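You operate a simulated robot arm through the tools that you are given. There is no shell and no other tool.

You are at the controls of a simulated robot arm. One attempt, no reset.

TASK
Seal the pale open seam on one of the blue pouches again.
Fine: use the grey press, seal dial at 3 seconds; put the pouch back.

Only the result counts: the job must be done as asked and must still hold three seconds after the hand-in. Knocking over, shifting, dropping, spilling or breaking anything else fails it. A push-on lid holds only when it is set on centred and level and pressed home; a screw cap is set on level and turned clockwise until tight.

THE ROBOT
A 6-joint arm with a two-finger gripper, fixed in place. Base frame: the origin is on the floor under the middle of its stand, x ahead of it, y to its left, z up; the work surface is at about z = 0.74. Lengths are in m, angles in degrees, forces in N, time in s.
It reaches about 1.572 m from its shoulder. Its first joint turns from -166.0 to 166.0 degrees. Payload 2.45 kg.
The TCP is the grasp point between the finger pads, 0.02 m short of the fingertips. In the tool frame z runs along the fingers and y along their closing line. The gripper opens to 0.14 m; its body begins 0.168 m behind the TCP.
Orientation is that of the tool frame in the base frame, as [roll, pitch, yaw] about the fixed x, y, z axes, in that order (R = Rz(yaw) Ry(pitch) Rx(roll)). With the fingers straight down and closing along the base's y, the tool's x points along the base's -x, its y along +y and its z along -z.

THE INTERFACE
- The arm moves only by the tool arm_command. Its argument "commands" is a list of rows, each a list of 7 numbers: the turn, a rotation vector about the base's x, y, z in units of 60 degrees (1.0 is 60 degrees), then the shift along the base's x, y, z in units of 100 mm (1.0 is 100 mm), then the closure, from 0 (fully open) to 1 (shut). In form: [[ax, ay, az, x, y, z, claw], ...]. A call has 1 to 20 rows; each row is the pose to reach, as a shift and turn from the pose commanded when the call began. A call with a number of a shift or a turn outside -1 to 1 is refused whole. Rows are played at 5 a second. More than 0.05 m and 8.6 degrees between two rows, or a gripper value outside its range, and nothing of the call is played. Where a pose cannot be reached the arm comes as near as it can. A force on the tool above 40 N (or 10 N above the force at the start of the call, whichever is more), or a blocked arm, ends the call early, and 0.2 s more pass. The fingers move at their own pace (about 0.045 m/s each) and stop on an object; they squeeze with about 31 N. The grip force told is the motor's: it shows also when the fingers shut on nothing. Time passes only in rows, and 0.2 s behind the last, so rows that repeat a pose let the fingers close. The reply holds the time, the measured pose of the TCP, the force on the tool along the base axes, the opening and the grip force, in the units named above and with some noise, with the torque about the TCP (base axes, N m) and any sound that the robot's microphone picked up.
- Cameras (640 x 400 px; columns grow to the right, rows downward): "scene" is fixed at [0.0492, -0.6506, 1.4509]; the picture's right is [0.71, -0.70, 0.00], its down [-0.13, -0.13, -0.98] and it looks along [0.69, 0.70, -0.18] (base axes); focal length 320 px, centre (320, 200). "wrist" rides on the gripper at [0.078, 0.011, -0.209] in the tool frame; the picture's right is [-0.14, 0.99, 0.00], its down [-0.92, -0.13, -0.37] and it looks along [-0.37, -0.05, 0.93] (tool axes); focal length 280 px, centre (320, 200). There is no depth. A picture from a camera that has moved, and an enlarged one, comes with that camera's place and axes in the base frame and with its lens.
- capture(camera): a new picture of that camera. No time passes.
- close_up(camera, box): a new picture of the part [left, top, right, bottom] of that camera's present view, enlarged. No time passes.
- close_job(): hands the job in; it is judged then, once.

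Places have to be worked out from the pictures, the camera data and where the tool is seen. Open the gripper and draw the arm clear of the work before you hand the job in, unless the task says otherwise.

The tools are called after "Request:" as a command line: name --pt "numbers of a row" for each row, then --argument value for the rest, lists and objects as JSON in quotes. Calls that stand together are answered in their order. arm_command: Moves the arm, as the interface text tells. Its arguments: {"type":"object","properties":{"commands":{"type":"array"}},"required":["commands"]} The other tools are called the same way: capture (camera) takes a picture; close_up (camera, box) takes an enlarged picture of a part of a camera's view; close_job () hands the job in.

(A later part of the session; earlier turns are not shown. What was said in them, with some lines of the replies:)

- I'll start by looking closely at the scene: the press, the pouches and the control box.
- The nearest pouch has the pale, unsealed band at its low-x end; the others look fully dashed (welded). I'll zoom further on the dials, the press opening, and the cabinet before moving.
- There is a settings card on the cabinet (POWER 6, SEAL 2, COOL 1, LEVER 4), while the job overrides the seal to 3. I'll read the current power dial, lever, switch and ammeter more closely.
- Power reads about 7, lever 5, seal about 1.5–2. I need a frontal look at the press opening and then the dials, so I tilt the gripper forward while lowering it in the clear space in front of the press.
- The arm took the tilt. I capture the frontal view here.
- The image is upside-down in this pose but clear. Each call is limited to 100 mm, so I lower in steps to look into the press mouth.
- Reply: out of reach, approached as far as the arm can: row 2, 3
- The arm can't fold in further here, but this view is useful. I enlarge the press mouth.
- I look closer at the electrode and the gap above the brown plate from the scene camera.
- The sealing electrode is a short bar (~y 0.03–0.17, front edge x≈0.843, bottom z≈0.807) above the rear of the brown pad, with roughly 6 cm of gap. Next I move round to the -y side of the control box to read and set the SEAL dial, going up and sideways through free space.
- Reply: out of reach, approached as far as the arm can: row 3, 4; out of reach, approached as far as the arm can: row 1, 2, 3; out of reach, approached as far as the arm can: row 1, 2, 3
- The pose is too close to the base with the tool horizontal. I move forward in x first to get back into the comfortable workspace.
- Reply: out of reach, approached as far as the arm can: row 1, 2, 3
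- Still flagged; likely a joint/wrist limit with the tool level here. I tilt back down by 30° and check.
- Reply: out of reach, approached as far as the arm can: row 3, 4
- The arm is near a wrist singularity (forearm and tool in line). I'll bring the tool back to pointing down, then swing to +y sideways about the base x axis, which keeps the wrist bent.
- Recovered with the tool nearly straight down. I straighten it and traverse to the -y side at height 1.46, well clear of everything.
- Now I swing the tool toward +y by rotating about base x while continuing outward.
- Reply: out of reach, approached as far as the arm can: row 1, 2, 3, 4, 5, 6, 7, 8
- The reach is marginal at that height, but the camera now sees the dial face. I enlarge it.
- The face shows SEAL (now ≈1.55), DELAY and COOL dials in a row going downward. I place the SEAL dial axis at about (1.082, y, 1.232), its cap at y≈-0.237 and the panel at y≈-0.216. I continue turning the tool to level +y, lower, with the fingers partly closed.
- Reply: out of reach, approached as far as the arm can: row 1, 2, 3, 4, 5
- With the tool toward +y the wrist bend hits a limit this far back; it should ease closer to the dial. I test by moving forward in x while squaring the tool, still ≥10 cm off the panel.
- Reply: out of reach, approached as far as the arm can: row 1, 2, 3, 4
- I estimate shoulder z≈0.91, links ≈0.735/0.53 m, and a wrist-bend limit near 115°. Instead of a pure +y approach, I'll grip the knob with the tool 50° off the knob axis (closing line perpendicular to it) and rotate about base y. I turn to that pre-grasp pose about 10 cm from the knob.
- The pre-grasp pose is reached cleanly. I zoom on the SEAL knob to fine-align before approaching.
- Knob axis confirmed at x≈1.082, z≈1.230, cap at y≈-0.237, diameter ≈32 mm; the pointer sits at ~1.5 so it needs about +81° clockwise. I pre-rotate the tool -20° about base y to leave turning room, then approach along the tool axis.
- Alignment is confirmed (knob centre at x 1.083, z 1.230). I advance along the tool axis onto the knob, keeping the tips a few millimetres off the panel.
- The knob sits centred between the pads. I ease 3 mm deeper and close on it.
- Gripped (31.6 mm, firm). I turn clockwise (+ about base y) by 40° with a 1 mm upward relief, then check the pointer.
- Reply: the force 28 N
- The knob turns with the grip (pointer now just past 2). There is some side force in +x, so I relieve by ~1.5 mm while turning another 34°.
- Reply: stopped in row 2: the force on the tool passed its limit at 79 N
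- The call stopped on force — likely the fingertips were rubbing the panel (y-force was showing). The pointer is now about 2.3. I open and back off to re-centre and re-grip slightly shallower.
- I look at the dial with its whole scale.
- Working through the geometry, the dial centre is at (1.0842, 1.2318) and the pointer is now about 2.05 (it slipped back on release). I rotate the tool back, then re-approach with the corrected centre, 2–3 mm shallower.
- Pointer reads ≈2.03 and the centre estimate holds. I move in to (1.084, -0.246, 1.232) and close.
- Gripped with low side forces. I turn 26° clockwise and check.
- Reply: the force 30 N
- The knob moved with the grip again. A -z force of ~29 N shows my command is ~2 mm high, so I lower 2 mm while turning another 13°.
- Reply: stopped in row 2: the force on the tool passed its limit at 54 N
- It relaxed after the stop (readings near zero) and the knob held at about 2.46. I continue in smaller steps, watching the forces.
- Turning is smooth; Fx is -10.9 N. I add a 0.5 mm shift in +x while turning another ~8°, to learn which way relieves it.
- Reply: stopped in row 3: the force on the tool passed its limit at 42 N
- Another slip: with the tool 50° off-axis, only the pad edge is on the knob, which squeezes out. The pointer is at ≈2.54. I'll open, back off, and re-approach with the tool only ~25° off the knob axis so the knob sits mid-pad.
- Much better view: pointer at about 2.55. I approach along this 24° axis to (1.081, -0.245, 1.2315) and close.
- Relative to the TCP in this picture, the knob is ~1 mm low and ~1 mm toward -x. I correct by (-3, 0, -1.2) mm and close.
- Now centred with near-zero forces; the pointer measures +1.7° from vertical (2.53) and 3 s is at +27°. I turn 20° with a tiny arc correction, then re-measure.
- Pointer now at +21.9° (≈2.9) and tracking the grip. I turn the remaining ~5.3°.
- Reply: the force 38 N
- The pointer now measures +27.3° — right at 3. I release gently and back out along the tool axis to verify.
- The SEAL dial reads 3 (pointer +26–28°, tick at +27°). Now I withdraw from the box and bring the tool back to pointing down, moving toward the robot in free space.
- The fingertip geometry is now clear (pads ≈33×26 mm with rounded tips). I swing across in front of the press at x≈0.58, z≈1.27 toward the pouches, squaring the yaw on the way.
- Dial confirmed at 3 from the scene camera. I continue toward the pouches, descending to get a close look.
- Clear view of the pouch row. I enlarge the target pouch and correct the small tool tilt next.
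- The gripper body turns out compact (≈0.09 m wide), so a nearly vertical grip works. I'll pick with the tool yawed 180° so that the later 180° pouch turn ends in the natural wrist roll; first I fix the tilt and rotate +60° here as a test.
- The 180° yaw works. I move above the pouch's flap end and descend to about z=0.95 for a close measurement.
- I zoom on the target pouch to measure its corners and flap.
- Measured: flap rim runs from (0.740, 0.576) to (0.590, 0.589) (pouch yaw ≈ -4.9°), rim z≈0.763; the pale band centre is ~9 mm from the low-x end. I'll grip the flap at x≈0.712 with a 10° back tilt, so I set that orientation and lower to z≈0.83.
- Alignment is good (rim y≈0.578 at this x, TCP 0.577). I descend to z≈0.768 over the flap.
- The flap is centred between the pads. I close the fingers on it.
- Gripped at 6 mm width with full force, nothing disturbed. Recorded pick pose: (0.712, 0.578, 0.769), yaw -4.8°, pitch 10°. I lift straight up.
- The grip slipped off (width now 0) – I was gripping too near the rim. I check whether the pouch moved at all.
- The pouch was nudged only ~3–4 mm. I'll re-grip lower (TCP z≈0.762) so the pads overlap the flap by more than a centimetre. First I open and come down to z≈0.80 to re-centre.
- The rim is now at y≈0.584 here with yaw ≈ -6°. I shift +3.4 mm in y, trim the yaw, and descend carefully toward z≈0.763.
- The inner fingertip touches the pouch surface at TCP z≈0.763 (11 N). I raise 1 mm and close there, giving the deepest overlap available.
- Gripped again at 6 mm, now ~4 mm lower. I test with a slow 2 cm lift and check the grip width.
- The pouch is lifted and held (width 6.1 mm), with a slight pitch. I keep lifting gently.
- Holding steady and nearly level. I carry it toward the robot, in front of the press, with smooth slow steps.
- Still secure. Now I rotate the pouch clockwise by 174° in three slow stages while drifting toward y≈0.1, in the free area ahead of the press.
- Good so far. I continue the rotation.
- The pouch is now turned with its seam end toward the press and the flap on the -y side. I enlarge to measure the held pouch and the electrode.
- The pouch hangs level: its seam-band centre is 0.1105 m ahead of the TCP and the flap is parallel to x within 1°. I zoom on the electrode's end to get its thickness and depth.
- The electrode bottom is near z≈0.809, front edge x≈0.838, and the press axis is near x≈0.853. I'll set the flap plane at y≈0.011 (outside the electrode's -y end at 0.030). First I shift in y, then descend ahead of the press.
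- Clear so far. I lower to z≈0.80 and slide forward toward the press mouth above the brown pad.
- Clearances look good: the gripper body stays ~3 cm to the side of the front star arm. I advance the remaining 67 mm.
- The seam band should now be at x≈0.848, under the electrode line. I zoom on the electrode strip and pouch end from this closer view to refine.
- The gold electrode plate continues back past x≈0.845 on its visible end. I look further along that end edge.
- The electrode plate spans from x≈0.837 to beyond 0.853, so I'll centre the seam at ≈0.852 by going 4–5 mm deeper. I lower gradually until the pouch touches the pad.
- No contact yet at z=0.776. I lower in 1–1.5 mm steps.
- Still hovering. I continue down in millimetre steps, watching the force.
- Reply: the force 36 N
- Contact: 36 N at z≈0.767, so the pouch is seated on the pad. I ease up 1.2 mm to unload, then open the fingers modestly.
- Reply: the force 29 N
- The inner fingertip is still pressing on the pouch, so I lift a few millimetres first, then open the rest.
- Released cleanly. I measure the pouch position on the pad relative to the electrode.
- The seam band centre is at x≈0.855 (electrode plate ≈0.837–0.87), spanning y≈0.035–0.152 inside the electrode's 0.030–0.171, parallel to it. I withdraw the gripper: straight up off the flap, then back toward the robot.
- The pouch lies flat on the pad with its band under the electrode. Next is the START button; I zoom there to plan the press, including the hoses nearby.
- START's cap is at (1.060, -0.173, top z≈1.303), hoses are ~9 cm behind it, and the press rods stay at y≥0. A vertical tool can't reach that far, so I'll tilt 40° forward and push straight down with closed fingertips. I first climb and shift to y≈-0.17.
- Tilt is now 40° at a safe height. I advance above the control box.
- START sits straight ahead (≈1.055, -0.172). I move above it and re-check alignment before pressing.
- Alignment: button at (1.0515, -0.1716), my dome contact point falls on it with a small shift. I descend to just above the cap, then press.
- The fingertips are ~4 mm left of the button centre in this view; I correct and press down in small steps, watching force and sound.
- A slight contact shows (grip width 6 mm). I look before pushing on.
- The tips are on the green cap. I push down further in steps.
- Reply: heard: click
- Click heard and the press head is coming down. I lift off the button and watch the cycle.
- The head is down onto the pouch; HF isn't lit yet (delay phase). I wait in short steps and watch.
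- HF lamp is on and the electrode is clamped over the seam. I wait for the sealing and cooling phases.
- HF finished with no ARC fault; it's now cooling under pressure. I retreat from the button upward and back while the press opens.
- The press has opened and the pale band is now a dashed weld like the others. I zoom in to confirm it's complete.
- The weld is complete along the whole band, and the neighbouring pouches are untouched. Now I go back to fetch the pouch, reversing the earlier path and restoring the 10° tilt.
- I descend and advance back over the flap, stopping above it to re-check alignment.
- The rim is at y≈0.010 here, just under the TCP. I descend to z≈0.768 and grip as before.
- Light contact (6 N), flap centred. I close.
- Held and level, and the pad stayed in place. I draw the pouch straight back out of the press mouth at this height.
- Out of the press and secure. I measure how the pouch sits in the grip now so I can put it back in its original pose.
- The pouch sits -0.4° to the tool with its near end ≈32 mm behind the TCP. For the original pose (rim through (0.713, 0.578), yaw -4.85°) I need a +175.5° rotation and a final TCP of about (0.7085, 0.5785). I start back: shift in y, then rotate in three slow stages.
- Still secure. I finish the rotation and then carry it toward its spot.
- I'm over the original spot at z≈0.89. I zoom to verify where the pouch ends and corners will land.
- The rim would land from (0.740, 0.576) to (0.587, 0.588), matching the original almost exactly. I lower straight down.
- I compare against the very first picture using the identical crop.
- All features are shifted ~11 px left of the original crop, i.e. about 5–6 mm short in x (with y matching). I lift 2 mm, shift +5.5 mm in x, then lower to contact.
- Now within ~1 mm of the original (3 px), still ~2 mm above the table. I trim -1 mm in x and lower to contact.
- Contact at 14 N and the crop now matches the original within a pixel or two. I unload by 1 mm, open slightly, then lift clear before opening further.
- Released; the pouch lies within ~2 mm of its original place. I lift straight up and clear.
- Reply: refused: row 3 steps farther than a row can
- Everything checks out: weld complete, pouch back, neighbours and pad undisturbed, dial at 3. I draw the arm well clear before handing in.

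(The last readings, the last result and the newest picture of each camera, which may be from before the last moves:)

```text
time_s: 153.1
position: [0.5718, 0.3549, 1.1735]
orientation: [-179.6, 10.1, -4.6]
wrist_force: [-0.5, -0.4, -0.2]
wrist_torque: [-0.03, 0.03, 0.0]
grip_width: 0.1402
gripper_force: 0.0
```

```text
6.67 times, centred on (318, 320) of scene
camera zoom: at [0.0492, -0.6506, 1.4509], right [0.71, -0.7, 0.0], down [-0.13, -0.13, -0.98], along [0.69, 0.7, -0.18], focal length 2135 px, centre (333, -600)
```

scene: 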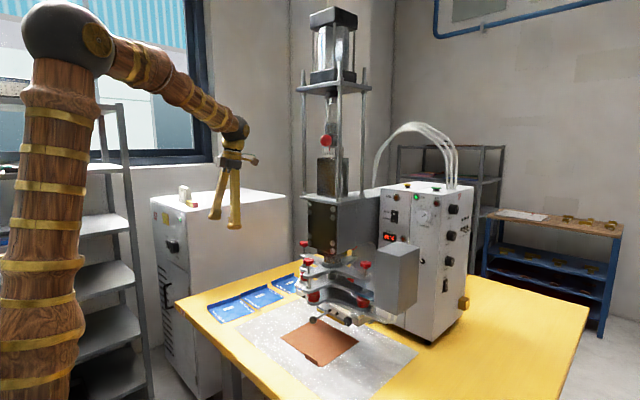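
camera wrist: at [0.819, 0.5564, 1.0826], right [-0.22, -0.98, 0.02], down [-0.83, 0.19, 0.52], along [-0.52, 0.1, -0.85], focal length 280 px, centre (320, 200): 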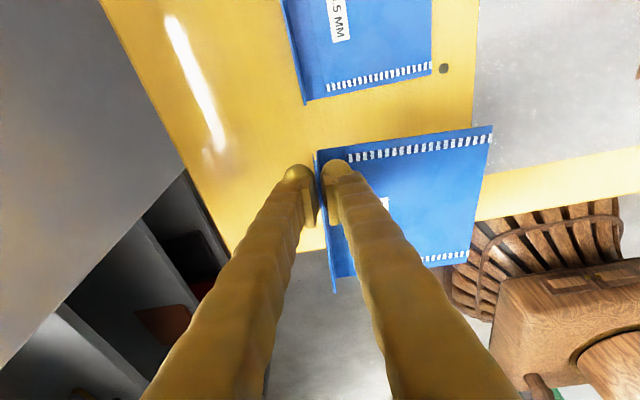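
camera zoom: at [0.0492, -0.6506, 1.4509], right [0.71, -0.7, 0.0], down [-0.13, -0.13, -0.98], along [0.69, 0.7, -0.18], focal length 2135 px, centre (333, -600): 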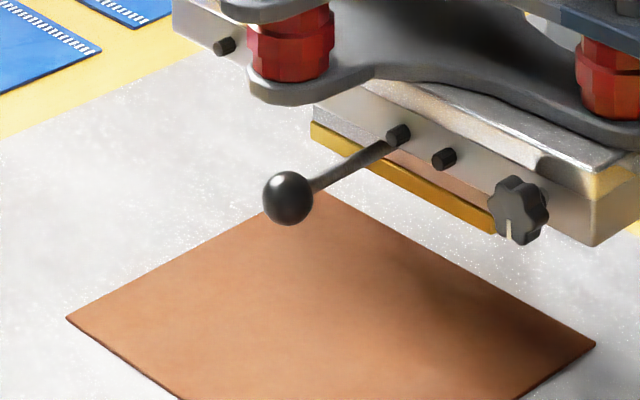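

The arm is clear with the gripper open, the press is raised, the pad is where it was, and the dial reads 3. I hand the job in.

Request:
close_job

```text
The job is handed in.
```

The pouch with the pale open seam is sealed again and back in its place. I've handed the job in; no verdict came back.

- **Seal dial:** I turned the SEAL dial from about 1.5 s to 3 s. It slipped a few times under the gripper on the way, but reads 3 now.
- **Weld:** I ran one cycle on the grey press. The HF lamp came on, no ARC fault showed, and the whole band changed from pale to the same dashed weld as the other pouches.
- **Pouch:** My first grip slipped and nudged the pouch a few millimetres. After sealing I put it back in its original orientation, within about 2 mm of where it started.
- **Everything else:** The other two pouches and the brown pad look unmoved in the pictures. The arm is clear and the gripper is open.

The card on the white cabinet lists POWER 6, SEAL 2, COOL 1, LEVER 4. The press was at about POWER 7, COOL 1.5 and LEVER 5. You asked only for the seal dial, so I left those three as they were.
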